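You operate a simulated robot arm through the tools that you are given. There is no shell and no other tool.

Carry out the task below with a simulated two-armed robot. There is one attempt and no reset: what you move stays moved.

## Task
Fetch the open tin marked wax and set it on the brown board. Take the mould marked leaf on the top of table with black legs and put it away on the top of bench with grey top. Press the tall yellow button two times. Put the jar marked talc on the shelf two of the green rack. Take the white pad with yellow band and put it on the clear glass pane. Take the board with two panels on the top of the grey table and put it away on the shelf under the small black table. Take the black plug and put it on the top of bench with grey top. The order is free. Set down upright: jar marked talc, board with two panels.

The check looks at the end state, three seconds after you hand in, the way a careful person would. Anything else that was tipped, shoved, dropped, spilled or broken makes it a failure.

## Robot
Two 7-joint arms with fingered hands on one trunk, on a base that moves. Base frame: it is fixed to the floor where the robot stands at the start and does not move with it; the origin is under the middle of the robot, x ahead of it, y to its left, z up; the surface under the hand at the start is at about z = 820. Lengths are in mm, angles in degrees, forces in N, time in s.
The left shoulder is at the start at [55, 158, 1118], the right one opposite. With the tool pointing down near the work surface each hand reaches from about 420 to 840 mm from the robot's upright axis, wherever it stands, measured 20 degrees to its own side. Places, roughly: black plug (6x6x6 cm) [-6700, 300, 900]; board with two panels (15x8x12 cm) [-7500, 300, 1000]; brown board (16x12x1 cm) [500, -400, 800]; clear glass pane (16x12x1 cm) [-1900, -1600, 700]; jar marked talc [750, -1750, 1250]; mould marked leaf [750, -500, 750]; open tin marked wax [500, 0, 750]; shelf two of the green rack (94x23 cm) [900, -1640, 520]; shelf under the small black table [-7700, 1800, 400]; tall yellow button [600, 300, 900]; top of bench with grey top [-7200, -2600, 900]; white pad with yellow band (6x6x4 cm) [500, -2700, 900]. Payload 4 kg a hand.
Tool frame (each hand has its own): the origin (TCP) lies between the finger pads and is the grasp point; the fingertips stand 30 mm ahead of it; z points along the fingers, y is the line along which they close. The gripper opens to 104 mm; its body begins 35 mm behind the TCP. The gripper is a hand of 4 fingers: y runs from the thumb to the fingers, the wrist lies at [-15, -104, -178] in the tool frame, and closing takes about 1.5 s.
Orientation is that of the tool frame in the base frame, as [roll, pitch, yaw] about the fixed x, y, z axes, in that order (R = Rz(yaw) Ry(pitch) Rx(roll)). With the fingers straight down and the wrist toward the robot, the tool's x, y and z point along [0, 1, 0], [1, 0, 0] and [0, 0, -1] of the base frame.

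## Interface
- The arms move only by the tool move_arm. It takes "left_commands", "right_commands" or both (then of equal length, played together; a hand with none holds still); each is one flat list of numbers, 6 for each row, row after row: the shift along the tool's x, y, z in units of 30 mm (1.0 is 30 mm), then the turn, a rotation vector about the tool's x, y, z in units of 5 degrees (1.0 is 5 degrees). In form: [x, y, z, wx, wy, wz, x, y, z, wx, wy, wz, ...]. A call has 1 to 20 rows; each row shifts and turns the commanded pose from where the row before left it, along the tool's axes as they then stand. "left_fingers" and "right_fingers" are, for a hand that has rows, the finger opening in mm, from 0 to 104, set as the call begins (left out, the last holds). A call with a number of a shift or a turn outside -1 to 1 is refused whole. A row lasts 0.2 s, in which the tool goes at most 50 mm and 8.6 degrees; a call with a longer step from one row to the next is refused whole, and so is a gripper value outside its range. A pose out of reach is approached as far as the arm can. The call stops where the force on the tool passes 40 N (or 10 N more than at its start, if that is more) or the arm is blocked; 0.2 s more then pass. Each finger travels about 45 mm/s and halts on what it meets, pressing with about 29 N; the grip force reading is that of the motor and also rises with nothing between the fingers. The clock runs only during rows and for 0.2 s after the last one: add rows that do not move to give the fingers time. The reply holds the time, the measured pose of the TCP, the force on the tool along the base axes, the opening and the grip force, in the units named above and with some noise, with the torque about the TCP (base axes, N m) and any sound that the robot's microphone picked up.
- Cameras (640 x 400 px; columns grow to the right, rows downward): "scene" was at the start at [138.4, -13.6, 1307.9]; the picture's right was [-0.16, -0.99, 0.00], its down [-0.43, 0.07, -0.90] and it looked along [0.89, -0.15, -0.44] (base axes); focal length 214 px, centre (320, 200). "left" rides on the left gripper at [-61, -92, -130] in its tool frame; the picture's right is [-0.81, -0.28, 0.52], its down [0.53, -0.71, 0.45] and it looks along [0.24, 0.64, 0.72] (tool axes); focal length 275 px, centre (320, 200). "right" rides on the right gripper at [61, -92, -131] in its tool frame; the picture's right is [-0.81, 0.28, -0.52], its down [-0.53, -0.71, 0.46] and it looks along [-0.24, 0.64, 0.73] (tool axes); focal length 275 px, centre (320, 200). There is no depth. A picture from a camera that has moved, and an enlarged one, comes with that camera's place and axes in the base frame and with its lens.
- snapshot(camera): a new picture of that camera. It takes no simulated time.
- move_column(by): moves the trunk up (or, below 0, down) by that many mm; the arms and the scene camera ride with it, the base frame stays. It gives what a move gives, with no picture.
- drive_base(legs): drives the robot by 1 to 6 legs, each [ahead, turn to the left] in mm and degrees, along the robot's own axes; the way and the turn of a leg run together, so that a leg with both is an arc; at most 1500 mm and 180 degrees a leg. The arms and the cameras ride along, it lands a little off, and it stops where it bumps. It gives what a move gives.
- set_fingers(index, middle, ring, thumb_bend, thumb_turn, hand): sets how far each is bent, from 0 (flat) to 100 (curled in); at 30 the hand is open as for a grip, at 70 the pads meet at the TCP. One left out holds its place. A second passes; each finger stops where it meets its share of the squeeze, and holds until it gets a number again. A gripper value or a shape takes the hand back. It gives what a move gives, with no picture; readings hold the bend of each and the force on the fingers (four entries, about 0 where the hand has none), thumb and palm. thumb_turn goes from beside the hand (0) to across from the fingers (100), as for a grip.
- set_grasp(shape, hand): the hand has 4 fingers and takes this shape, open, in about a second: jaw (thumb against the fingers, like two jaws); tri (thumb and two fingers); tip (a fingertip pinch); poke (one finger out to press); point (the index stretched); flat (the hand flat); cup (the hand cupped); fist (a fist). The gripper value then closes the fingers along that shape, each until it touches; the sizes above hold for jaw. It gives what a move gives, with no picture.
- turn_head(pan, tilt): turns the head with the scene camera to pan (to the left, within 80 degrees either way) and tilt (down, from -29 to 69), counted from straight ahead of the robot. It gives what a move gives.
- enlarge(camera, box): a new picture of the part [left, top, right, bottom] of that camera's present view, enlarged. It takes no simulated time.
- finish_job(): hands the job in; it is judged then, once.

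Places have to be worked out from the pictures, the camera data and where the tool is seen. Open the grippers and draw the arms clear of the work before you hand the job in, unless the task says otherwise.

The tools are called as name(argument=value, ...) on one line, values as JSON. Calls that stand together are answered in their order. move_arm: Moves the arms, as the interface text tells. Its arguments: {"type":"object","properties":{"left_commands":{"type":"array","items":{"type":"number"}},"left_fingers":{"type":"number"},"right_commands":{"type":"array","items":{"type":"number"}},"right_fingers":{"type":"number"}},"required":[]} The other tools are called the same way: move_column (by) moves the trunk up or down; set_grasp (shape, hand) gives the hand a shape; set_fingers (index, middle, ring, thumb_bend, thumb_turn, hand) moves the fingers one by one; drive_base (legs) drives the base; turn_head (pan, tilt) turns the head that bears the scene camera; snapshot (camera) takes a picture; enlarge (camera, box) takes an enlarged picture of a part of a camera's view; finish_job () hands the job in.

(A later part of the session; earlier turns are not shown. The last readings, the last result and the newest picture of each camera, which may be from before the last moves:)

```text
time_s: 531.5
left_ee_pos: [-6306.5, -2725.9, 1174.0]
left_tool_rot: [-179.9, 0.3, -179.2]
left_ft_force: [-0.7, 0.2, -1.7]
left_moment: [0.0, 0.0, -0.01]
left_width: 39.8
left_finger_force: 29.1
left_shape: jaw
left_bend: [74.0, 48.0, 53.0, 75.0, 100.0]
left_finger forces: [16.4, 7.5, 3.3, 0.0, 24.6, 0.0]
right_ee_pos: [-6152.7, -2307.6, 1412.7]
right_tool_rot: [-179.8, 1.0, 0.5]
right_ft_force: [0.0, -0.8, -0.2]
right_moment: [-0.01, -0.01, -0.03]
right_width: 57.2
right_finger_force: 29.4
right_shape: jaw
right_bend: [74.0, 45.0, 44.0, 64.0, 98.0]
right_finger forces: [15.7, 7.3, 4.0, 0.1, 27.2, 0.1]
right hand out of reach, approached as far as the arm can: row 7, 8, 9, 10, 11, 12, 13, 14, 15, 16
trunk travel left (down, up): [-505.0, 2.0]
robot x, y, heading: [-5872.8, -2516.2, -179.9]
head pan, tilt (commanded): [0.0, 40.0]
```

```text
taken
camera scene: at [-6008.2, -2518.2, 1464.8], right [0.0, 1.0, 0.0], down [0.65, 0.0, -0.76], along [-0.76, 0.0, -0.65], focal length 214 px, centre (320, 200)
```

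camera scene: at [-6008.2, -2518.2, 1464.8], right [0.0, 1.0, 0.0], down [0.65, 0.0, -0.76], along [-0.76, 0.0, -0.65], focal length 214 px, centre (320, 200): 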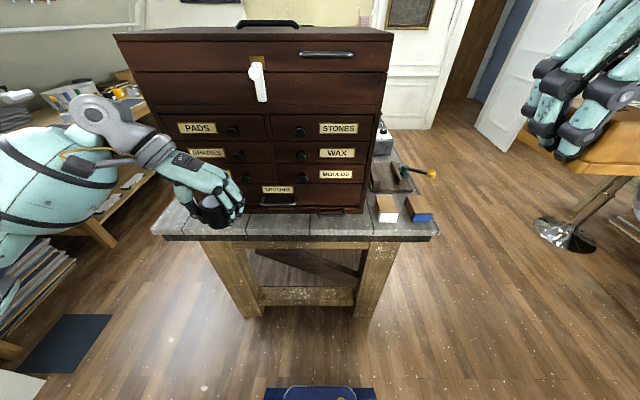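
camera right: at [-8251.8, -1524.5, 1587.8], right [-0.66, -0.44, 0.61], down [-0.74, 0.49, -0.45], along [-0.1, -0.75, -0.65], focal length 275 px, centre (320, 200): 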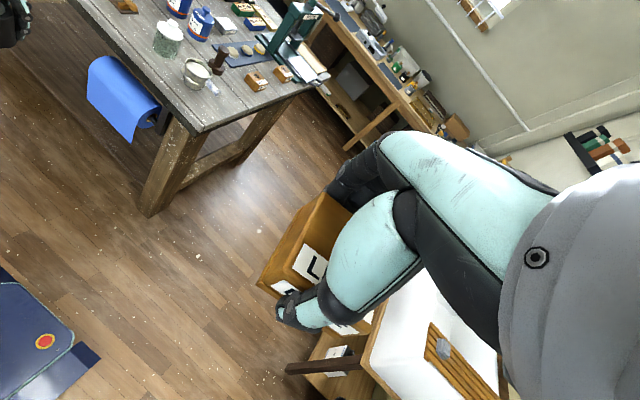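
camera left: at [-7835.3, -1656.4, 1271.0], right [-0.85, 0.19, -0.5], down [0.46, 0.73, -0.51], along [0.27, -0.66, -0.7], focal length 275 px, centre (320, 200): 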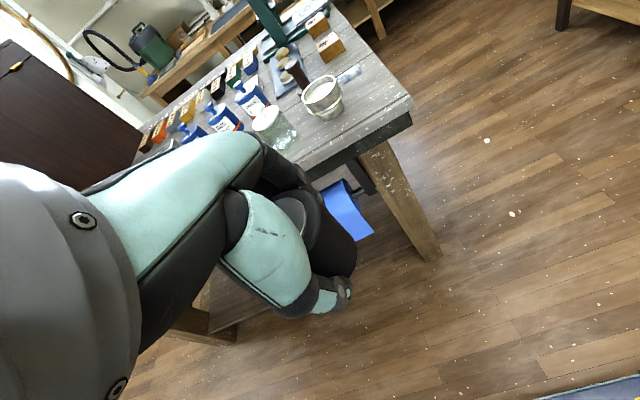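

Both hands are oriented. I lower the trunk 180 mm and drive forward 140 mm.

move_column(by=-180)

drive_base(legs=[[140, 0]])

turn_head(pan=0, tilt=50)

snapshot(camera="scene")

```text
time_s: 533.5
left_ee_pos: [-6306.6, -2727.2, 995.7]
left_tool_rot: [-179.9, 0.1, -179.2]
left_ft_force: [0.8, 1.2, -1.6]
left_moment: [-0.02, 0.02, 0.01]
left_width: 39.5
left_finger_force: 29.0
left_shape: jaw
left_bend: [74.0, 48.0, 53.0, 75.0, 100.0]
left_finger forces: [16.4, 7.5, 3.3, 0.0, 24.5, 0.0]
right_ee_pos: [-6152.8, -2307.7, 1233.7]
right_tool_rot: [-179.8, 1.1, 0.5]
right_ft_force: [0.4, -0.7, -1.0]
right_moment: [-0.02, 0.01, 0.01]
right_width: 57.3
right_finger_force: 28.3
right_shape: jaw
right_bend: [74.0, 45.0, 44.0, 64.0, 98.0]
right_finger forces: [15.6, 7.4, 4.1, 0.0, 27.2, 0.0]
trunk travel left (down, up): [-325.0, 182.0]
robot x, y, heading: [-5871.6, -2516.4, -179.7]
head pan, tilt (commanded): [0.0, 40.0]
```

```text
time_s: 534.9
left_ee_pos: [-6449.3, -2727.0, 993.8]
left_tool_rot: [-179.8, 0.3, -179.3]
left_ft_force: [0.1, 0.2, -0.4]
left_moment: [0.01, 0.01, -0.01]
left_width: 39.9
left_finger_force: 28.7
left_shape: jaw
left_bend: [74.0, 48.0, 53.0, 75.0, 100.0]
left_finger forces: [16.4, 7.5, 3.3, 0.1, 24.6, 0.0]
right_ee_pos: [-6295.8, -2307.9, 1234.1]
right_tool_rot: [-179.8, 1.0, 0.4]
right_ft_force: [0.0, 0.1, -1.4]
right_moment: [0.02, -0.04, -0.03]
right_width: 57.1
right_finger_force: 28.8
right_shape: jaw
right_bend: [74.0, 45.0, 44.0, 64.0, 98.0]
right_finger forces: [15.7, 7.4, 4.0, 0.0, 27.1, 0.0]
trunk travel left (down, up): [-325.0, 182.0]
robot x, y, heading: [-6015.2, -2519.2, -179.9]
head pan, tilt (commanded): [0.0, 40.0]
```

```text
time_s: 535.6
left_ee_pos: [-6436.6, -2726.5, 999.2]
left_tool_rot: [-179.9, -0.5, -179.3]
left_ft_force: [-0.5, -1.0, -0.7]
left_moment: [0.01, 0.01, 0.0]
left_width: 39.6
left_finger_force: 28.7
left_shape: jaw
left_bend: [74.0, 48.0, 53.0, 75.0, 100.0]
left_finger forces: [16.5, 7.6, 3.5, 0.0, 24.7, 0.0]
right_ee_pos: [-6278.5, -2308.2, 1236.4]
right_tool_rot: [-179.7, 1.8, 0.4]
right_ft_force: [0.3, -0.1, -1.0]
right_moment: [-0.01, 0.01, 0.05]
right_width: 57.2
right_finger_force: 29.0
right_shape: jaw
right_bend: [74.0, 45.0, 44.0, 64.0, 98.0]
right_finger forces: [15.9, 7.5, 3.8, 0.0, 26.9, 0.0]
trunk travel left (down, up): [-325.0, 182.0]
robot x, y, heading: [-6013.8, -2516.4, -179.6]
head pan, tilt (commanded): [0.0, 50.0]
```

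```text
taken
camera scene: at [-6140.3, -2518.6, 1270.8], right [0.0, 1.0, 0.0], down [0.77, 0.0, -0.63], along [-0.63, 0.0, -0.77], focal length 214 px, centre (320, 200)
```

scene: 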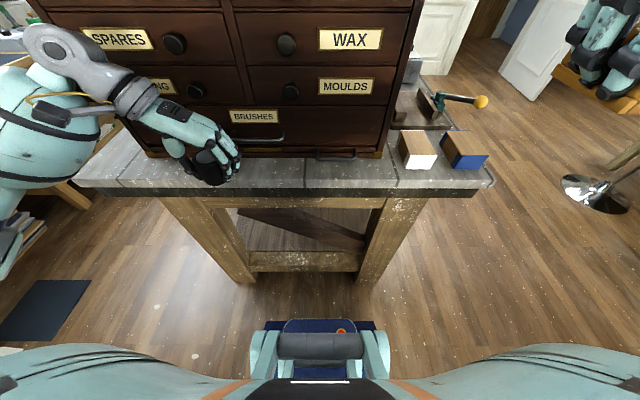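

The strip runs x≈-6605…-6489. I bring the plug (left hand) over ≈[-6540,-2815] at a low height.

move_arm(left_commands=[0.6, -0.5, 0, 0, -0.1, 0, 0.86, -0.733, 0.2, 0, 0, 0, 0.86, -0.733, 0.3, 0, 0, 0, 0.86, -0.733, 0.4, 0, 0, 0, 0.25, -0.23, 0.4, 0, 0, 0, 0, 0, 0, 0, 0, 0])

enlarge(camera="scene", box=[70, 110, 310, 230])

snapshot(camera="left")

```text
time_s: 537.2
left_ee_pos: [-6514.8, -2812.6, 979.2]
left_tool_rot: [-179.2, -2.3, 179.4]
left_ft_force: [-0.4, 0.2, -1.0]
left_moment: [0.01, -0.02, 0.02]
left_width: 39.7
left_finger_force: 29.1
left_shape: jaw
left_bend: [74.0, 48.0, 53.0, 75.0, 100.0]
left_finger forces: [16.3, 7.4, 3.5, 0.0, 24.6, 0.0]
right_ee_pos: [-6257.5, -2307.9, 1239.5]
right_tool_rot: [-179.8, 2.8, 0.4]
right_ft_force: [-1.0, 0.8, -2.4]
right_moment: [-0.01, -0.06, 0.01]
right_width: 57.1
right_finger_force: 29.1
right_shape: jaw
right_bend: [74.0, 45.0, 44.0, 64.0, 98.0]
right_finger forces: [15.7, 7.3, 4.2, 0.0, 27.2, 0.1]
trunk travel left (down, up): [-325.0, 182.0]
robot x, y, heading: [-6011.8, -2521.2, -179.8]
head pan, tilt (commanded): [0.0, 50.0]
stopped in row 6 (left hand): the arm was blocked; the commanded pose is now the measured one
```

```text
2.67 times, centred on (190, 170) of scene
camera zoom: at [-6069.1, -2516.8, 1275.9], right [0.0, 1.0, 0.0], down [0.74, 0.0, -0.68], along [-0.68, 0.0, -0.74], focal length 572 px, centre (667, 280)
```

zoom: 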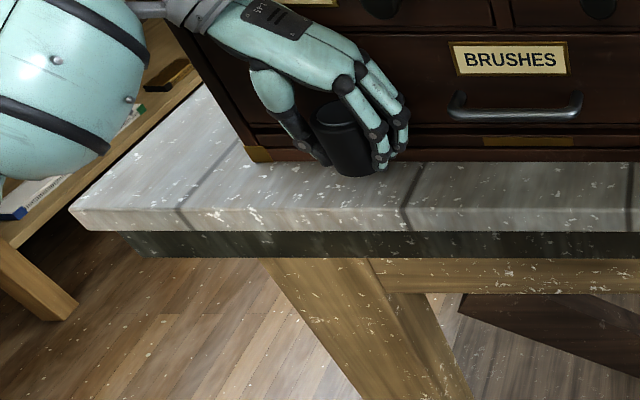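

```text
taken
camera left: at [-6448.8, -2904.8, 1108.0], right [0.79, -0.29, -0.54], down [-0.56, -0.71, -0.42], along [-0.26, 0.64, -0.72], focal length 275 px, centre (320, 200)
```

left: 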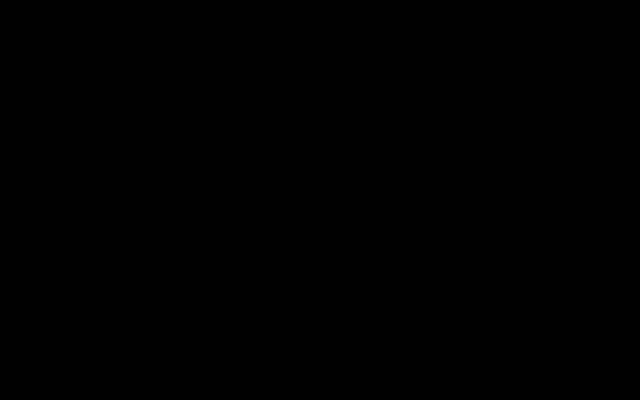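

The arm was blocked and the body is leaning back about 3°. I look at the whole scene to find what it touches.

snapshot(camera="scene")

snapshot(camera="right")

turn_head(pan=50, tilt=40)

snapshot(camera="scene")

```text
taken
camera scene: at [-6069.1, -2516.8, 1275.9], right [0.0, 1.0, 0.0], down [0.74, 0.0, -0.68], along [-0.68, 0.0, -0.74], focal length 214 px, centre (320, 200)
```

scene: 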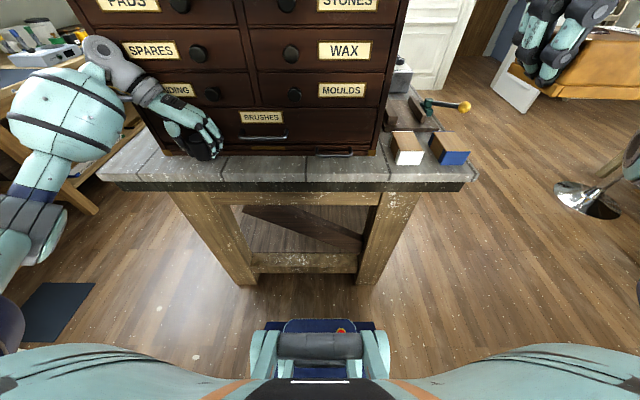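

```text
taken
camera right: at [-6190.7, -2214.6, 1367.3], right [-0.78, -0.28, 0.55], down [-0.56, 0.71, -0.43], along [-0.27, -0.64, -0.71], focal length 275 px, centre (320, 200)
```

right: 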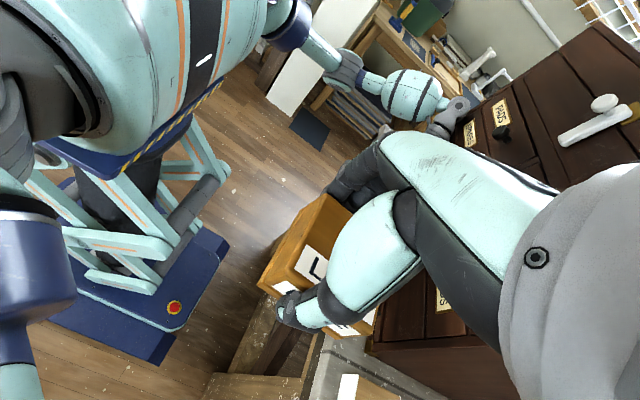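

```text
time_s: 538.4
left_ee_pos: [-6513.3, -2813.5, 979.2]
left_tool_rot: [-179.0, -2.4, 179.5]
left_ft_force: [-0.4, 0.6, -0.9]
left_moment: [0.0, 0.03, 0.01]
left_width: 39.7
left_finger_force: 29.2
left_shape: jaw
left_bend: [74.0, 48.0, 53.0, 75.0, 100.0]
left_finger forces: [16.4, 7.5, 3.5, 0.0, 24.6, 0.0]
right_ee_pos: [-6257.3, -2307.6, 1240.9]
right_tool_rot: [-179.8, 2.8, 0.4]
right_ft_force: [0.7, 0.3, -1.1]
right_moment: [-0.02, -0.01, -0.01]
right_width: 57.3
right_finger_force: 29.3
right_shape: jaw
right_bend: [74.0, 45.0, 44.0, 64.0, 98.0]
right_finger forces: [15.6, 7.3, 4.2, 0.1, 27.2, 0.1]
trunk travel left (down, up): [-325.0, 182.0]
robot x, y, heading: [-6015.2, -2521.8, -179.9]
head pan, tilt (commanded): [50.0, 40.0]
```

```text
taken
camera scene: at [-6044.8, -2582.2, 1289.4], right [-0.77, 0.64, 0.03], down [0.38, 0.49, -0.78], along [-0.52, -0.59, -0.62], focal length 214 px, centre (320, 200)
```

scene: 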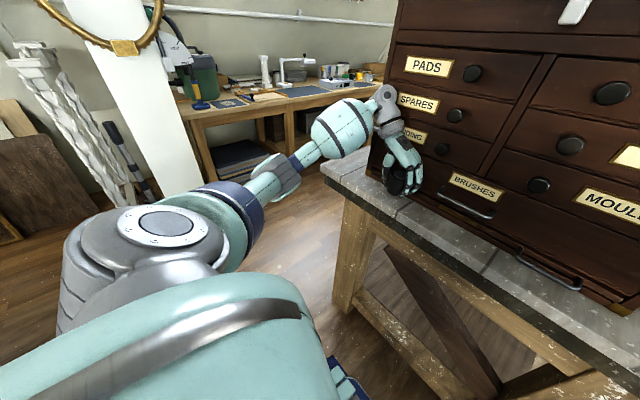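

The upper body is being pushed back although the hand's own force reads nothing, so the wrist or forearm is touching the cabinet region. I draw the left hand back to relieve it.

move_arm(left_commands=[-0.5, 0, -0.2, 0, 0, 0, -0.8, 0, -0.2, 0, 0, 0, -0.8, 0, 0, 0, 0, 0, -0.6, 0, 0, 0, 0, 0, 0, 0, 0, 0, 0, 0])

turn_head(pan=40, tilt=35)

snapshot(camera="scene")

```text
time_s: 539.6
left_ee_pos: [-6464.8, -2813.1, 970.3]
left_tool_rot: [-179.7, 0.0, -179.9]
left_ft_force: [-0.1, -0.1, -2.0]
left_moment: [0.02, 0.04, -0.02]
left_width: 39.9
left_finger_force: 29.0
left_shape: jaw
left_bend: [74.0, 48.0, 53.0, 75.0, 100.0]
left_finger forces: [16.3, 7.4, 3.4, 0.0, 24.4, 0.1]
right_ee_pos: [-6294.2, -2309.0, 1233.0]
right_tool_rot: [-179.7, 1.1, 0.4]
right_ft_force: [1.1, 0.3, -0.8]
right_moment: [-0.04, 0.02, 0.0]
right_width: 57.3
right_finger_force: 28.7
right_shape: jaw
right_bend: [74.0, 45.0, 44.0, 64.0, 98.0]
right_finger forces: [15.6, 7.4, 4.1, 0.0, 27.2, 0.1]
trunk travel left (down, up): [-325.0, 182.0]
robot x, y, heading: [-6015.6, -2518.7, -179.7]
head pan, tilt (commanded): [50.0, 40.0]
```

```text
time_s: 540.3
left_ee_pos: [-6469.0, -2814.1, 968.5]
left_tool_rot: [-179.7, 0.1, -180.0]
left_ft_force: [0.3, 0.8, -0.9]
left_moment: [-0.01, -0.02, -0.01]
left_width: 39.5
left_finger_force: 28.3
left_shape: jaw
left_bend: [74.0, 48.0, 53.0, 75.0, 100.0]
left_finger forces: [16.4, 7.4, 3.5, 0.0, 24.6, 0.1]
right_ee_pos: [-6300.2, -2308.9, 1231.2]
right_tool_rot: [-179.7, 0.7, 0.4]
right_ft_force: [-1.1, -0.1, -0.6]
right_moment: [0.02, -0.06, 0.0]
right_width: 57.2
right_finger_force: 29.2
right_shape: jaw
right_bend: [74.0, 45.0, 44.0, 64.0, 98.0]
right_finger forces: [15.6, 7.4, 4.2, 0.0, 27.2, 0.0]
trunk travel left (down, up): [-325.0, 182.0]
robot x, y, heading: [-6016.8, -2521.5, -180.0]
head pan, tilt (commanded): [40.0, 35.0]
```

```text
taken
camera scene: at [-6134.9, -2575.3, 1292.1], right [-0.65, 0.76, -0.01], down [0.45, 0.37, -0.81], along [-0.62, -0.53, -0.58], focal length 214 px, centre (320, 200)
```

scene: 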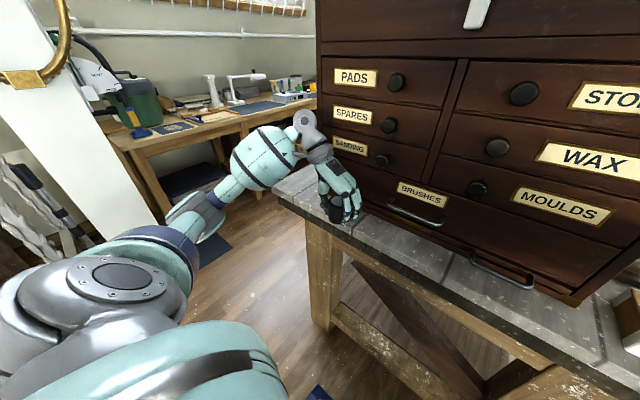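

The left wrist would meet the cabinet in that orientation. The free area beside the cabinet's south end (x -6505…-6750, y -3120…-3000) is better for both objects. I back off, shift south to y≈-3060 and face it.

drive_base(legs=[[-170, 0], [0, 90], [540, 0], [0, -90]])

turn_head(pan=0, tilt=40)

snapshot(camera="scene")

```text
time_s: 553.8
left_ee_pos: [-6269.5, -3381.9, 971.7]
left_tool_rot: [-179.7, 0.0, -177.9]
left_ft_force: [0.9, 0.0, -0.7]
left_moment: [0.0, 0.01, 0.01]
left_width: 39.5
left_finger_force: 29.1
left_shape: jaw
left_bend: [74.0, 48.0, 53.0, 75.0, 100.0]
left_finger forces: [15.5, 7.3, 3.4, 0.0, 24.8, 0.0]
right_ee_pos: [-6113.0, -2876.0, 1230.4]
right_tool_rot: [179.9, 0.5, 1.9]
right_ft_force: [-0.4, 0.4, -0.3]
right_moment: [0.01, -0.01, 0.01]
right_width: 57.3
right_finger_force: 29.3
right_shape: jaw
right_bend: [74.0, 45.0, 44.0, 64.0, 98.0]
right_finger forces: [15.6, 7.4, 4.2, 0.0, 27.2, 0.0]
trunk travel left (down, up): [-325.0, 182.0]
robot x, y, heading: [-5831.3, -3088.5, -177.8]
head pan, tilt (commanded): [40.0, 35.0]
```

```text
time_s: 554.8
left_ee_pos: [-6259.8, -3382.2, 976.0]
left_tool_rot: [-179.6, -0.6, -177.9]
left_ft_force: [-0.2, 0.3, -2.0]
left_moment: [0.04, -0.02, 0.01]
left_width: 39.7
left_finger_force: 28.6
left_shape: jaw
left_bend: [74.0, 48.0, 53.0, 75.0, 100.0]
left_finger forces: [16.6, 7.3, 3.3, 0.0, 25.3, 0.0]
right_ee_pos: [-6099.7, -2875.6, 1234.4]
right_tool_rot: [-179.9, 1.2, 1.9]
right_ft_force: [0.0, 0.2, -0.4]
right_moment: [-0.04, -0.01, -0.01]
right_width: 57.3
right_finger_force: 29.1
right_shape: jaw
right_bend: [74.0, 45.0, 44.0, 64.0, 98.0]
right_finger forces: [15.7, 7.5, 3.9, 0.0, 27.0, 0.1]
trunk travel left (down, up): [-325.0, 182.0]
robot x, y, heading: [-5828.8, -3088.4, -177.5]
head pan, tilt (commanded): [0.0, 40.0]
```

```text
taken
camera scene: at [-5964.4, -3090.0, 1284.7], right [-0.04, 1.0, 0.0], down [0.65, 0.03, -0.76], along [-0.76, -0.03, -0.65], focal length 214 px, centre (320, 200)
```

scene: 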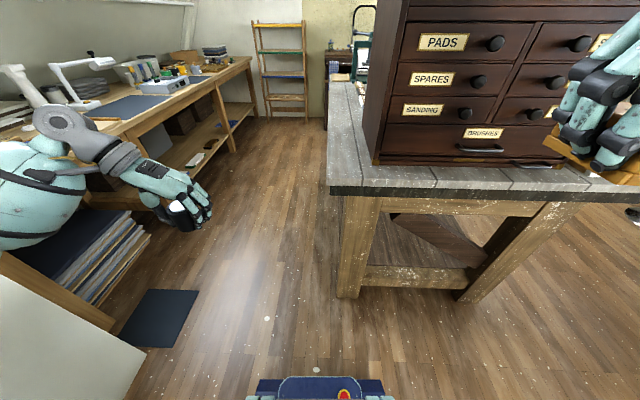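

The strip beside the cabinet is ≈130–150 mm wide and free. I turn both hands so their wrists are behind (away from the cabinet), moving the right hand forward first.

move_arm(right_commands=[-0.8, 0, 0, 0, 0, 0, -0.9, 0, 0, 0, 0, 0, -0.9, 0, 0, 0, 0, 0, -0.9, 0, 0, 0, 0, 0, -0.9, 0, 0, 0, 0, 0, -0.9, 0, 0, 0, 0, 0, -0.5, 0, 0, 0, 0, 1, 0, 0, 0, 0, 0, 1, 0, 0, 0, 0, 0, 1, 0, 0, 0, 0, 0, 1, 0, 0, 0, 0, 0, 1, 0, 0, 0, 0, 0, 1, 0, 0, 0, 0, 0, 1, 0, 0, 0, 0, 0, 1, 0, 0, 0, 0, 0, 1, 0, 0, 0, 0, 0, 1, 0, 0, 0, 0, 0, 1, 0, 0, 0, 0, 0, 1, 0, 0, 0, 0, 0, 1, 0, 0, 0, 0, 0, 0], left_commands=[0, 0, 0, 0, 0, -1, 0, 0, 0, 0, 0, -1, 0, 0, 0, 0, 0, -1, 0, 0, 0, 0, 0, -1, 0, 0, 0, 0, 0, -1, 0, 0, 0, 0, 0, -1, 0, 0, 0, 0, 0, -1, 0, 0, 0, 0, 0, -1, 0, 0, 0, 0, 0, -1, 0, 0, 0, 0, 0, -1, 0, 0, 0, 0, 0, -1, 0, 0, 0, 0, 0, -1, 0, 0, 0, 0, 0, -1, 0, 0, 0, 0, 0, -1, 0, 0, 0, 0, 0, -1, 0, 0, 0, 0, 0, -1, 0, 0, 0, 0, 0, -1, 0, 0, 0, 0, 0, -1, 0, 0, 0, 0, 0, -0.5, 0, 0, 0, 0, 0, 0])

snapshot(camera="scene")

```text
time_s: 559.0
left_ee_pos: [-6260.0, -3381.0, 975.6]
left_tool_rot: [179.2, -0.3, -85.3]
left_ft_force: [0.6, 0.5, -1.3]
left_moment: [0.05, 0.0, 0.01]
left_width: 39.6
left_finger_force: 29.3
left_shape: jaw
left_bend: [74.0, 48.0, 53.0, 75.0, 100.0]
left_finger forces: [16.5, 7.3, 3.3, 0.0, 25.1, 0.0]
right_ee_pos: [-6172.6, -2943.6, 1236.8]
right_tool_rot: [178.8, 0.6, -63.2]
right_ft_force: [-0.1, -0.6, 0.0]
right_moment: [0.01, 0.0, 0.01]
right_width: 57.3
right_finger_force: 29.6
right_shape: jaw
right_bend: [74.0, 45.0, 44.0, 64.0, 98.0]
right_finger forces: [15.6, 7.3, 3.9, 0.1, 27.0, 0.1]
right hand out of reach, approached as far as the arm can: row 1, 2, 3, 4, 5, 6
trunk travel left (down, up): [-325.0, 182.0]
robot x, y, heading: [-5833.3, -3086.3, -177.8]
head pan, tilt (commanded): [0.0, 40.0]
```

```text
taken
camera scene: at [-5963.8, -3089.7, 1284.8], right [-0.04, 1.0, 0.0], down [0.65, 0.03, -0.76], along [-0.76, -0.03, -0.65], focal length 214 px, centre (320, 200)
```

scene: 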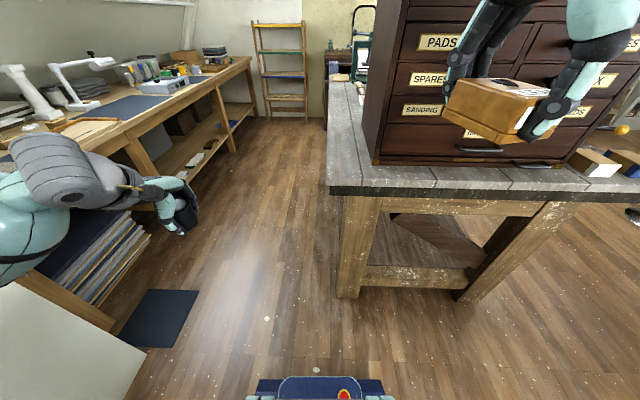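

Left is oriented; the right needs 27° more. I finish turning it and extend it forward, then drive in 160 mm.

move_arm(right_commands=[0, 0.5, 0, 0, 0, 0.9, 0, 0.5, 0, 0, 0, 0.9, 0, 0.6, 0, 0, 0, 0.9, 0, 0.6, 0, 0, 0, 0.9, 0, 0.7, 0, 0, 0, 0.9, 0, 0.7, 0, 0, 0, 0.85, 0, 0, 0, 0, 0, 0], left_commands=[0, 0.3, -0.5, 0, 0, 0.5, 0, 0.3, -0.5, 0, 0, 0.4, 0, 0.3, -0.5, 0, 0, 0, 0, 0.3, -0.5, 0, 0, 0, 0, 0.3, -0.5, 0, 0, 0, 0, 0, 0, 0, 0, 0, 0, 0, 0, 0, 0, 0])

drive_base(legs=[[0, -2], [165, 0]])

turn_head(pan=0, tilt=48)

snapshot(camera="scene")

snapshot(camera="right")

```text
time_s: 560.6
left_ee_pos: [-6303.5, -3382.0, 1052.7]
left_tool_rot: [179.4, -0.4, -89.8]
left_ft_force: [1.1, -0.2, -0.8]
left_moment: [0.0, -0.01, -0.02]
left_width: 39.1
left_finger_force: 28.8
left_shape: jaw
left_bend: [74.0, 48.0, 53.0, 75.0, 100.0]
left_finger forces: [16.4, 7.3, 3.4, 0.0, 25.2, 0.0]
right_ee_pos: [-6275.2, -2969.9, 1238.8]
right_tool_rot: [178.6, -0.1, -89.9]
right_ft_force: [-0.6, -0.2, -1.3]
right_moment: [-0.01, 0.05, 0.0]
right_width: 57.3
right_finger_force: 29.5
right_shape: jaw
right_bend: [74.0, 45.0, 44.0, 64.0, 98.0]
right_finger forces: [15.7, 7.3, 3.9, 0.1, 27.0, 0.1]
trunk travel left (down, up): [-325.0, 182.0]
robot x, y, heading: [-5834.1, -3084.0, -177.7]
head pan, tilt (commanded): [0.0, 40.0]
```

```text
time_s: 562.5
left_ee_pos: [-6480.3, -3366.5, 1052.9]
left_tool_rot: [179.3, -0.4, -91.7]
left_ft_force: [-0.3, 0.0, -1.3]
left_moment: [0.01, 0.0, 0.01]
left_width: 39.2
left_finger_force: 28.9
left_shape: jaw
left_bend: [74.0, 48.0, 53.0, 75.0, 100.0]
left_finger forces: [16.4, 7.4, 3.3, 0.0, 25.2, 0.0]
right_ee_pos: [-6437.0, -2956.3, 1239.5]
right_tool_rot: [178.6, 0.0, -91.9]
right_ft_force: [-1.0, -0.5, -2.0]
right_moment: [-0.02, 0.02, 0.01]
right_width: 57.1
right_finger_force: 28.8
right_shape: jaw
right_bend: [74.0, 45.0, 44.0, 64.0, 98.0]
right_finger forces: [15.7, 7.3, 4.0, 0.1, 27.0, 0.0]
trunk travel left (down, up): [-325.0, 182.0]
robot x, y, heading: [-5998.7, -3084.3, -179.9]
head pan, tilt (commanded): [0.0, 40.0]
```

```text
time_s: 563.2
left_ee_pos: [-6469.1, -3365.9, 1058.1]
left_tool_rot: [178.6, -0.5, -91.8]
left_ft_force: [-0.8, 0.0, -1.4]
left_moment: [0.0, 0.0, 0.02]
left_width: 39.6
left_finger_force: 29.5
left_shape: jaw
left_bend: [74.0, 48.0, 53.0, 75.0, 100.0]
left_finger forces: [16.4, 7.2, 3.4, 0.0, 25.2, 0.0]
right_ee_pos: [-6425.8, -2955.9, 1243.5]
right_tool_rot: [177.9, 0.0, -92.0]
right_ft_force: [-0.7, 0.1, -0.1]
right_moment: [0.02, -0.02, 0.0]
right_width: 56.9
right_finger_force: 28.4
right_shape: jaw
right_bend: [74.0, 45.0, 44.0, 64.0, 98.0]
right_finger forces: [15.6, 7.6, 4.1, 0.0, 27.1, 0.1]
trunk travel left (down, up): [-325.0, 182.0]
robot x, y, heading: [-6000.7, -3088.6, -179.6]
head pan, tilt (commanded): [0.0, 48.0]
```

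```text
taken
camera scene: at [-6126.6, -3085.9, 1273.3], right [-0.01, 1.0, 0.0], down [0.75, 0.0, -0.66], along [-0.66, 0.0, -0.75], focal length 214 px, centre (320, 200)
```

scene: 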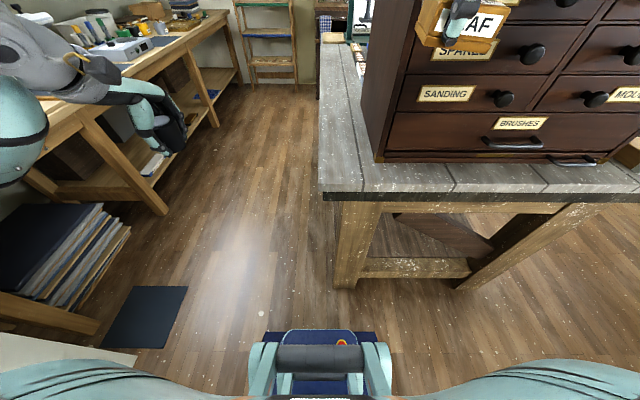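

```text
taken
camera right: at [-6330.4, -3019.5, 1370.2], right [-0.23, 0.82, 0.53], down [0.71, 0.51, -0.48], along [-0.66, 0.27, -0.7], focal length 275 px, centre (320, 200)
```

right: 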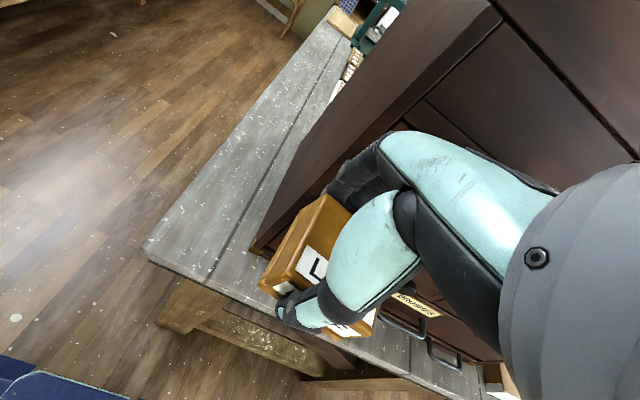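

The strip beside the cabinet is clear: y -3085…-2935. I move the right hand with the mould over ≈[-6670,-3012], sideways first, then inward, to z≈1000.

move_arm(right_commands=[0.717, 0.3, 0.9, 0.21, 0, 0, 0.717, 0.3, 0.9, 0.21, 0, -0.2, 0.717, 0.3, 0.9, 0, 0, -0.2, 0, 0.895, 0.675, 0, 0, 0, 0, 0.895, 0.675, 0, 0, 0, 0, 0.895, 0.675, 0, 0, 0, 0, 0.895, 0.675, 0, 0, 0, 0, 0.895, 0.675, 0, 0, 0, 0, 0.895, 0.675, 0, 0, 0, 0, 0.895, 0.675, 0, 0, 0, 0, 0.895, 0.675, 0, 0, 0, 0, 0, 0, 0, 0, 0])

snapshot(camera="right")

snapshot(camera="scene")

```text
time_s: 565.8
left_ee_pos: [-6457.3, -3367.5, 1062.3]
left_tool_rot: [178.0, -0.6, -91.8]
left_ft_force: [-0.2, -0.7, -0.3]
left_moment: [-0.01, -0.03, 0.01]
left_width: 39.6
left_finger_force: 29.3
left_shape: jaw
left_bend: [74.0, 48.0, 53.0, 75.0, 100.0]
left_finger forces: [16.4, 7.1, 3.3, 0.1, 25.2, 0.0]
right_ee_pos: [-6658.5, -3020.4, 1010.0]
right_tool_rot: [179.3, 0.1, -89.6]
right_ft_force: [0.4, -0.2, -1.0]
right_moment: [0.01, -0.01, -0.02]
right_width: 57.4
right_finger_force: 28.8
right_shape: jaw
right_bend: [74.0, 45.0, 44.0, 64.0, 98.0]
right_finger forces: [15.6, 7.4, 4.0, 0.1, 27.1, 0.1]
trunk travel left (down, up): [-325.0, 182.0]
robot x, y, heading: [-6000.4, -3085.0, -179.6]
head pan, tilt (commanded): [0.0, 48.0]
```

```text
taken
camera right: at [-6564.3, -3080.4, 1139.2], right [-0.27, 0.81, 0.52], down [0.7, 0.54, -0.47], along [-0.66, 0.24, -0.72], focal length 275 px, centre (320, 200)
```

right: 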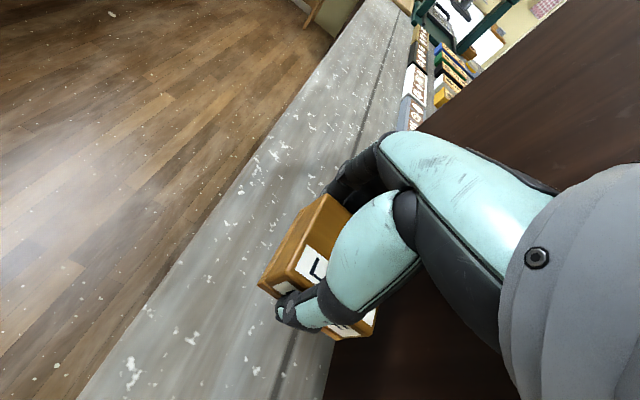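

```text
taken
camera scene: at [-6097.7, -3086.0, 1276.0], right [-0.01, 1.0, 0.0], down [0.74, 0.0, -0.68], along [-0.68, 0.0, -0.74], focal length 214 px, centre (320, 200)
```

scene: 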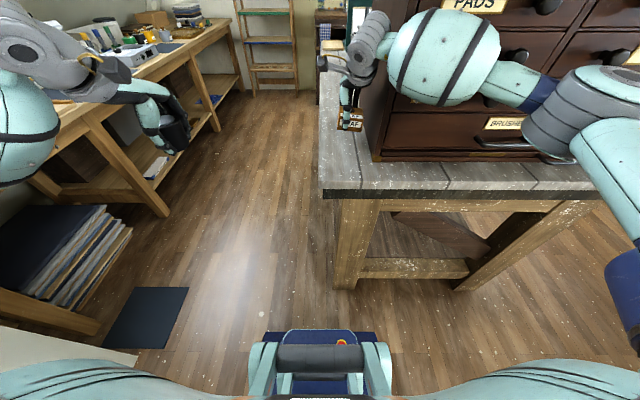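

The body leans again: the right forearm is touching the drawer knobs as it crosses the cabinet's front. I retract the right hand; the robot must stand further south so the arm goes straight in.

move_arm(right_commands=[0, -0.895, -0.675, 0, 0, 0, 0, -0.895, -0.675, 0, 0, 0, 0, -0.895, -0.675, 0, 0, 0, 0, -0.895, -0.675, 0, 0, 0, 0, -0.895, -0.675, 0, 0, 0, 0, -0.895, -0.675, 0, 0, 0, 0, -0.895, -0.5, 0, 0, 0, 0, -0.6, 0, 0, 0, 0, 0, 0, 0, 0, 0, 0])

snapshot(camera="scene")

```text
time_s: 567.8
left_ee_pos: [-6469.9, -3365.5, 1058.2]
left_tool_rot: [178.6, -0.5, -91.8]
left_ft_force: [-0.4, -0.1, -1.6]
left_moment: [0.0, 0.0, 0.0]
left_width: 39.6
left_finger_force: 28.5
left_shape: jaw
left_bend: [74.0, 48.0, 53.0, 75.0, 100.0]
left_finger forces: [16.3, 7.0, 3.3, 0.1, 25.0, 0.1]
right_ee_pos: [-6463.3, -3019.9, 1137.0]
right_tool_rot: [-179.9, 0.0, -89.9]
right_ft_force: [0.1, -0.5, -0.3]
right_moment: [-0.05, 0.03, 0.01]
right_width: 57.2
right_finger_force: 29.1
right_shape: jaw
right_bend: [74.0, 45.0, 44.0, 64.0, 98.0]
right_finger forces: [15.7, 7.4, 4.0, 0.0, 27.1, 0.0]
trunk travel left (down, up): [-325.0, 182.0]
robot x, y, heading: [-5998.4, -3086.0, -179.6]
head pan, tilt (commanded): [0.0, 48.0]
```

```text
taken
camera scene: at [-6125.9, -3086.0, 1273.3], right [-0.01, 1.0, 0.0], down [0.75, 0.0, -0.66], along [-0.66, 0.0, -0.75], focal length 214 px, centre (320, 200)
```

scene: 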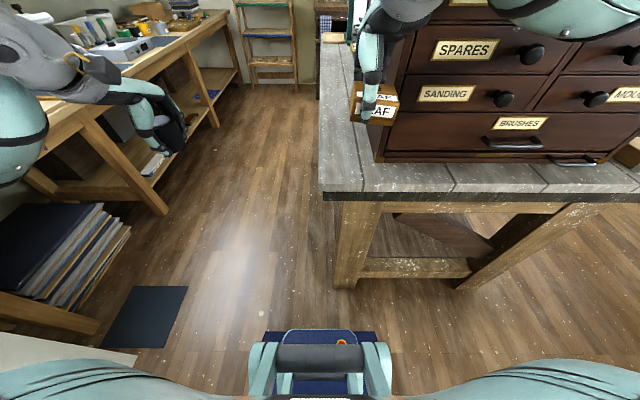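

The lean is gone and the cabinet has not moved. I shift the robot ≈190 mm south and face the bench end again.

drive_base(legs=[[-120, 0], [0, 90], [190, 0], [0, -90], [120, 0]])

turn_head(pan=-10, tilt=48)

snapshot(camera="scene")

```text
time_s: 580.1
left_ee_pos: [-6484.0, -3535.6, 1056.9]
left_tool_rot: [178.6, -0.7, -93.7]
left_ft_force: [-0.5, 0.2, -0.5]
left_moment: [-0.02, 0.01, -0.01]
left_width: 39.1
left_finger_force: 29.1
left_shape: jaw
left_bend: [74.0, 48.0, 53.0, 75.0, 100.0]
left_finger forces: [15.4, 6.6, 3.6, 0.1, 23.1, 0.0]
right_ee_pos: [-6468.5, -3188.9, 1134.3]
right_tool_rot: [-179.8, -0.1, -91.8]
right_ft_force: [-0.9, 1.1, -0.6]
right_moment: [-0.06, -0.02, 0.02]
right_width: 57.2
right_finger_force: 29.6
right_shape: jaw
right_bend: [74.0, 45.0, 44.0, 64.0, 98.0]
right_finger forces: [15.8, 7.5, 3.9, 0.0, 27.1, 0.0]
trunk travel left (down, up): [-325.0, 182.0]
robot x, y, heading: [-6000.1, -3274.3, 178.3]
head pan, tilt (commanded): [0.0, 48.0]
```

```text
time_s: 580.8
left_ee_pos: [-6468.9, -3539.9, 1063.1]
left_tool_rot: [177.9, -0.5, -93.7]
left_ft_force: [-0.1, 0.5, -1.4]
left_moment: [0.01, -0.02, -0.01]
left_width: 38.9
left_finger_force: 28.7
left_shape: jaw
left_bend: [74.0, 48.0, 53.0, 75.0, 100.0]
left_finger forces: [15.9, 7.1, 3.6, 0.2, 24.4, 0.1]
right_ee_pos: [-6451.4, -3192.0, 1142.8]
right_tool_rot: [179.4, 0.1, -91.9]
right_ft_force: [-0.2, -0.6, 0.2]
right_moment: [-0.02, -0.02, 0.01]
right_width: 57.2
right_finger_force: 28.8
right_shape: jaw
right_bend: [74.0, 45.0, 44.0, 64.0, 98.0]
right_finger forces: [15.7, 7.4, 3.9, 0.0, 27.1, 0.0]
trunk travel left (down, up): [-325.0, 182.0]
robot x, y, heading: [-6001.0, -3273.2, 178.3]
head pan, tilt (commanded): [-10.0, 48.0]
```

```text
taken
camera scene: at [-6127.7, -3258.9, 1273.4], right [0.2, 0.98, 0.0], down [0.74, -0.15, -0.66], along [-0.65, 0.13, -0.75], focal length 214 px, centre (320, 200)
```

scene: 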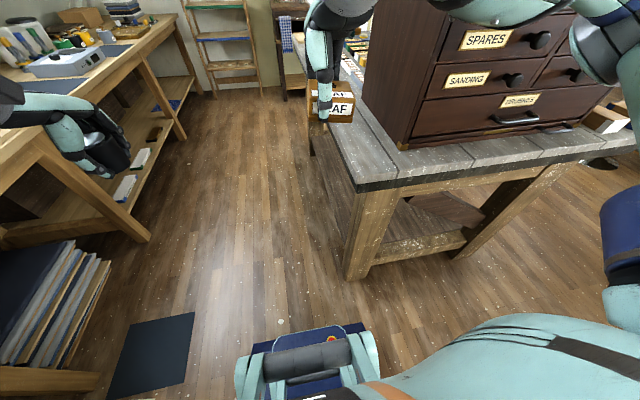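

From here the right arm can go in nearly straight. I move the mould sideways to y≈-3012, then forward to x≈-6660 at z≈1000.

move_arm(right_commands=[-0.7, 0, 0, 0, 0, 0, -1, 0, 0, 0, 0, 0, -1, 0, 0, 0, 0, 0, -1, 0, 0, 0, 0, 0, -1, 0, 0, 0, 0, 0, -1, 0, 0, 0, 0, -0.2, -0.3, 0.5, 0.2, 0, 0, -0.2, 0, 0.95, 0.7, 0, 0, 0, 0, 0.95, 0.7, 0, 0, 0, 0, 0.95, 0.7, 0, 0, 0, 0, 0.95, 0.7, 0, 0, 0, 0, 0.95, 0.7, 0, 0, 0, 0, 0.95, 0.7, 0, 0, 0, 0, 0.8, 0.4, 0, 0, 0, 0, 0, 0, 0, 0, 0])

snapshot(camera="right")

snapshot(camera="scene")

```text
time_s: 584.0
left_ee_pos: [-6468.6, -3540.3, 1063.3]
left_tool_rot: [177.8, -0.6, -93.8]
left_ft_force: [0.5, 0.6, -0.8]
left_moment: [0.02, -0.01, -0.02]
left_width: 39.4
left_finger_force: 29.0
left_shape: jaw
left_bend: [74.0, 48.0, 53.0, 75.0, 100.0]
left_finger forces: [15.8, 7.0, 3.7, 0.0, 24.5, 0.0]
right_ee_pos: [-6658.0, -3013.9, 1003.1]
right_tool_rot: [179.3, 0.1, -89.8]
right_ft_force: [-0.6, -0.7, -0.7]
right_moment: [0.03, 0.0, 0.0]
right_width: 57.2
right_finger_force: 29.1
right_shape: jaw
right_bend: [74.0, 45.0, 44.0, 64.0, 98.0]
right_finger forces: [15.7, 7.4, 3.9, 0.0, 26.9, 0.0]
trunk travel left (down, up): [-325.0, 182.0]
robot x, y, heading: [-6000.5, -3276.1, 178.4]
head pan, tilt (commanded): [-10.0, 48.0]
```

```text
taken
camera right: at [-6563.6, -3074.1, 1131.6], right [-0.27, 0.81, 0.52], down [0.71, 0.53, -0.46], along [-0.65, 0.24, -0.72], focal length 275 px, centre (320, 200)
```

right: 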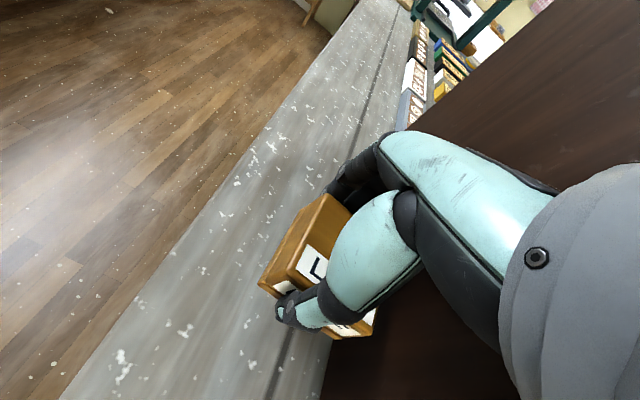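

```text
taken
camera scene: at [-6127.0, -3258.4, 1273.5], right [0.2, 0.98, 0.0], down [0.74, -0.15, -0.66], along [-0.65, 0.13, -0.75], focal length 214 px, centre (320, 200)
```

scene: 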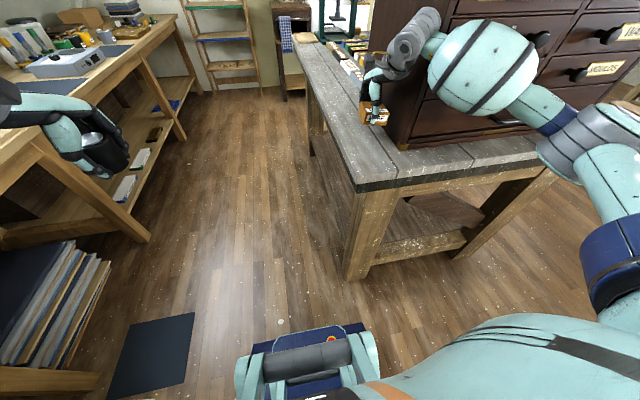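

No lean this time. The mould is over the strip's middle. I lower it 68 mm and check.

move_arm(right_commands=[0, 0, 0.5, 0, 0, 0, 0, 0, 0.6, 0, 0, 0, 0, 0, 0.6, 0, 0, 0, 0, 0, 0.4, 0, 0, 0, 0, 0, 0.17, 0, 0, 0, 0, 0, 0, 0, 0, 0])

snapshot(camera="right")

enlarge(camera="scene", box=[290, 20, 450, 180])

```text
time_s: 585.1
left_ee_pos: [-6456.9, -3537.5, 1068.5]
left_tool_rot: [177.3, -0.9, -93.9]
left_ft_force: [0.4, 0.9, -0.1]
left_moment: [-0.03, -0.01, 0.01]
left_width: 39.0
left_finger_force: 29.2
left_shape: jaw
left_bend: [74.0, 48.0, 53.0, 75.0, 100.0]
left_finger forces: [16.0, 7.2, 3.6, 0.0, 24.5, 0.0]
right_ee_pos: [-6651.5, -3009.6, 955.0]
right_tool_rot: [177.4, -0.3, -89.9]
right_ft_force: [0.1, 0.1, 0.8]
right_moment: [0.03, -0.09, -0.04]
right_width: 56.7
right_finger_force: 29.1
right_shape: jaw
right_bend: [74.0, 45.0, 43.0, 65.0, 98.0]
right_finger forces: [15.3, 7.6, 3.7, 0.0, 27.1, 0.0]
trunk travel left (down, up): [-325.0, 182.0]
robot x, y, heading: [-6004.9, -3276.3, 178.5]
head pan, tilt (commanded): [-10.0, 48.0]
stopped in row 5 (right hand): the force on the tool passed its limit at 44 N (the readings are from after the stop); the commanded pose is now the measured one
```

```text
taken
camera right: at [-6553.0, -3070.2, 1080.5], right [-0.25, 0.81, 0.52], down [0.69, 0.53, -0.49], along [-0.68, 0.24, -0.7], focal length 275 px, centre (320, 200)
```

right: 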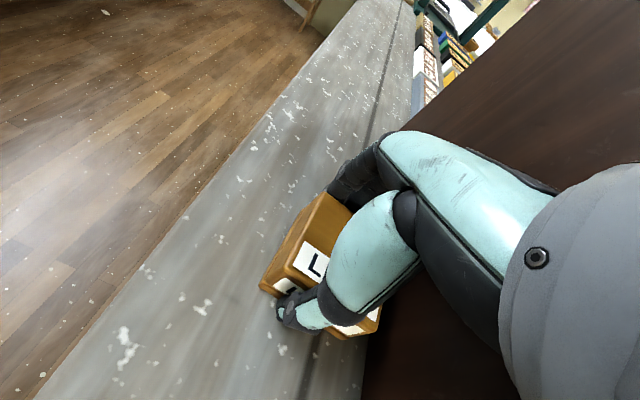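

```text
2.50 times, centred on (370, 100) of scene
camera zoom: at [-6128.2, -3257.5, 1273.1], right [0.2, 0.98, 0.0], down [0.74, -0.15, -0.66], along [-0.64, 0.13, -0.75], focal length 536 px, centre (195, 450)
```

zoom: 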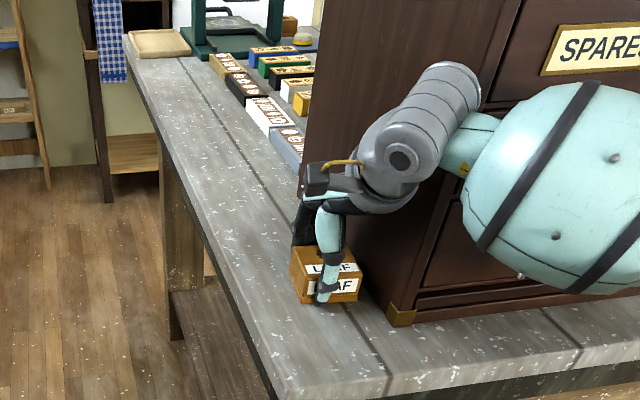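

Contact came early (44 N at TCP ≈937), so the bench top is at z≈902. I shift 12 mm away from the cabinet and lower again in small steps.

move_arm(right_commands=[0.4, 0, 0, 0.25, 0, 0, 0, 0, 0.2, 0.2, 0, 0, 0, 0, 0.15, 0, 0, 0, 0, 0, 0, 0, 0, 0])

enlarge(camera="scene", box=[290, 20, 450, 180])

```text
time_s: 586.1
left_ee_pos: [-6452.5, -3539.9, 1069.7]
left_tool_rot: [177.0, -0.6, -93.8]
left_ft_force: [0.1, 0.6, -2.0]
left_moment: [0.01, 0.02, -0.03]
left_width: 39.1
left_finger_force: 28.4
left_shape: jaw
left_bend: [74.0, 48.0, 53.0, 75.0, 100.0]
left_finger forces: [15.8, 7.1, 3.5, 0.0, 24.5, 0.0]
right_ee_pos: [-6651.3, -3023.3, 952.3]
right_tool_rot: [178.9, -0.4, -90.0]
right_ft_force: [-2.9, 0.9, 30.9]
right_moment: [0.13, 0.13, 0.02]
right_width: 57.3
right_finger_force: 28.7
right_shape: jaw
right_bend: [74.0, 44.0, 43.0, 65.0, 98.0]
right_finger forces: [17.3, 9.0, 4.6, 0.0, 28.4, 0.1]
trunk travel left (down, up): [-325.0, 182.0]
robot x, y, heading: [-6005.0, -3277.9, 178.4]
head pan, tilt (commanded): [-10.0, 48.0]
```

```text
2.50 times, centred on (370, 100) of scene
camera zoom: at [-6123.5, -3259.7, 1274.0], right [0.2, 0.98, 0.0], down [0.73, -0.15, -0.66], along [-0.65, 0.13, -0.75], focal length 536 px, centre (195, 450)
```

zoom: 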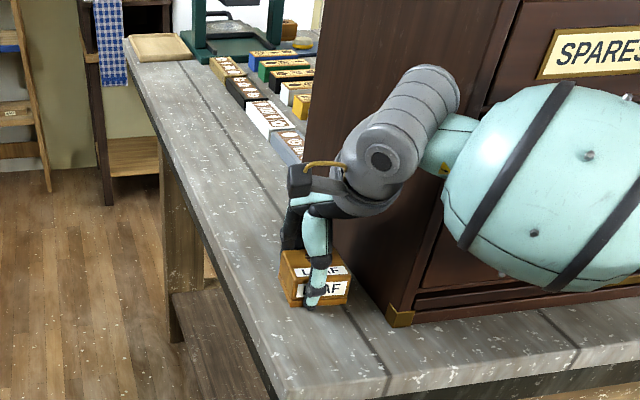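

The mould is resting on the bench (31 N; top z≈919). I ease the pressure and open the right hand.

move_arm(right_commands=[0, 0, -0.08, 0, 0, 0, 0, 0, 0, 0, 0, 0])

move_arm(right_commands=[0, 0, -0.04, 0, 0, 0, 0, 0, 0, 0, 0, 0])

```text
time_s: 586.7
left_ee_pos: [-6455.1, -3539.9, 1070.1]
left_tool_rot: [177.1, -0.5, -93.8]
left_ft_force: [0.3, 0.0, -2.4]
left_moment: [0.02, -0.02, -0.03]
left_width: 39.1
left_finger_force: 28.8
left_shape: jaw
left_bend: [74.0, 48.0, 53.0, 75.0, 100.0]
left_finger forces: [15.8, 7.1, 3.7, 0.0, 24.5, 0.1]
right_ee_pos: [-6650.5, -3023.3, 952.6]
right_tool_rot: [179.2, -0.2, -90.0]
right_ft_force: [-5.0, 2.0, 27.1]
right_moment: [0.16, 0.26, -0.03]
right_width: 57.2
right_finger_force: 28.9
right_shape: jaw
right_bend: [74.0, 44.0, 42.0, 65.0, 98.0]
right_finger forces: [17.4, 9.3, 4.5, 0.1, 26.4, 0.1]
trunk travel left (down, up): [-325.0, 182.0]
robot x, y, heading: [-6005.2, -3275.6, 178.3]
head pan, tilt (commanded): [-10.0, 48.0]
```

```text
time_s: 587.3
left_ee_pos: [-6455.0, -3538.5, 1069.5]
left_tool_rot: [177.0, -0.6, -93.8]
left_ft_force: [0.1, -1.0, -1.4]
left_moment: [0.02, -0.02, -0.03]
left_width: 39.2
left_finger_force: 29.4
left_shape: jaw
left_bend: [74.0, 48.0, 53.0, 75.0, 100.0]
left_finger forces: [15.9, 7.0, 3.6, 0.0, 24.6, 0.1]
right_ee_pos: [-6649.1, -3024.6, 951.0]
right_tool_rot: [179.4, -0.3, -90.0]
right_ft_force: [-4.2, 1.8, 24.1]
right_moment: [0.1, 0.27, 0.0]
right_width: 56.9
right_finger_force: 28.7
right_shape: jaw
right_bend: [74.0, 44.0, 42.0, 65.0, 98.0]
right_finger forces: [17.4, 9.2, 4.5, 0.0, 26.4, 0.1]
trunk travel left (down, up): [-325.0, 182.0]
robot x, y, heading: [-6000.1, -3278.6, 178.6]
head pan, tilt (commanded): [-10.0, 48.0]
```

Still 24 N. I raise a bit more until the contact is light.

move_arm(right_commands=[0, 0, -0.1, 0, 0, 0, 0, 0, 0, 0, 0, 0])

move_arm(right_commands=[0, 0, -0.1, 0, 0, 0, 0, 0, 0, 0, 0, 0])

```text
time_s: 587.9
left_ee_pos: [-6455.4, -3539.9, 1069.5]
left_tool_rot: [177.1, -0.6, -93.7]
left_ft_force: [0.1, 0.0, -1.2]
left_moment: [0.02, -0.06, 0.03]
left_width: 39.2
left_finger_force: 28.9
left_shape: jaw
left_bend: [74.0, 48.0, 53.0, 75.0, 100.0]
left_finger forces: [16.0, 7.1, 3.7, 0.1, 24.5, 0.1]
right_ee_pos: [-6650.4, -3022.9, 952.2]
right_tool_rot: [179.6, -0.2, -89.9]
right_ft_force: [-3.1, -0.2, 16.5]
right_moment: [0.08, 0.25, 0.02]
right_width: 56.9
right_finger_force: 29.3
right_shape: jaw
right_bend: [74.0, 44.0, 42.0, 65.0, 98.0]
right_finger forces: [17.2, 8.3, 4.2, 0.0, 26.5, 0.0]
trunk travel left (down, up): [-325.0, 182.0]
robot x, y, heading: [-5997.5, -3275.4, 178.3]
head pan, tilt (commanded): [-10.0, 48.0]
```

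```text
time_s: 588.5
left_ee_pos: [-6455.9, -3539.3, 1069.5]
left_tool_rot: [177.0, -0.5, -93.7]
left_ft_force: [0.6, 0.6, -1.3]
left_moment: [0.0, 0.0, 0.0]
left_width: 39.1
left_finger_force: 28.9
left_shape: jaw
left_bend: [74.0, 48.0, 53.0, 75.0, 100.0]
left_finger forces: [15.9, 7.1, 3.6, 0.0, 24.5, 0.1]
right_ee_pos: [-6650.2, -3023.1, 953.3]
right_tool_rot: [179.9, -0.2, -90.0]
right_ft_force: [-0.3, -0.9, 1.0]
right_moment: [0.0, 0.09, 0.04]
right_width: 57.0
right_finger_force: 29.2
right_shape: jaw
right_bend: [74.0, 44.0, 42.0, 65.0, 98.0]
right_finger forces: [15.6, 7.5, 3.7, 0.0, 26.9, 0.0]
trunk travel left (down, up): [-325.0, 182.0]
robot x, y, heading: [-6001.6, -3280.6, 178.4]
head pan, tilt (commanded): [-10.0, 48.0]
```

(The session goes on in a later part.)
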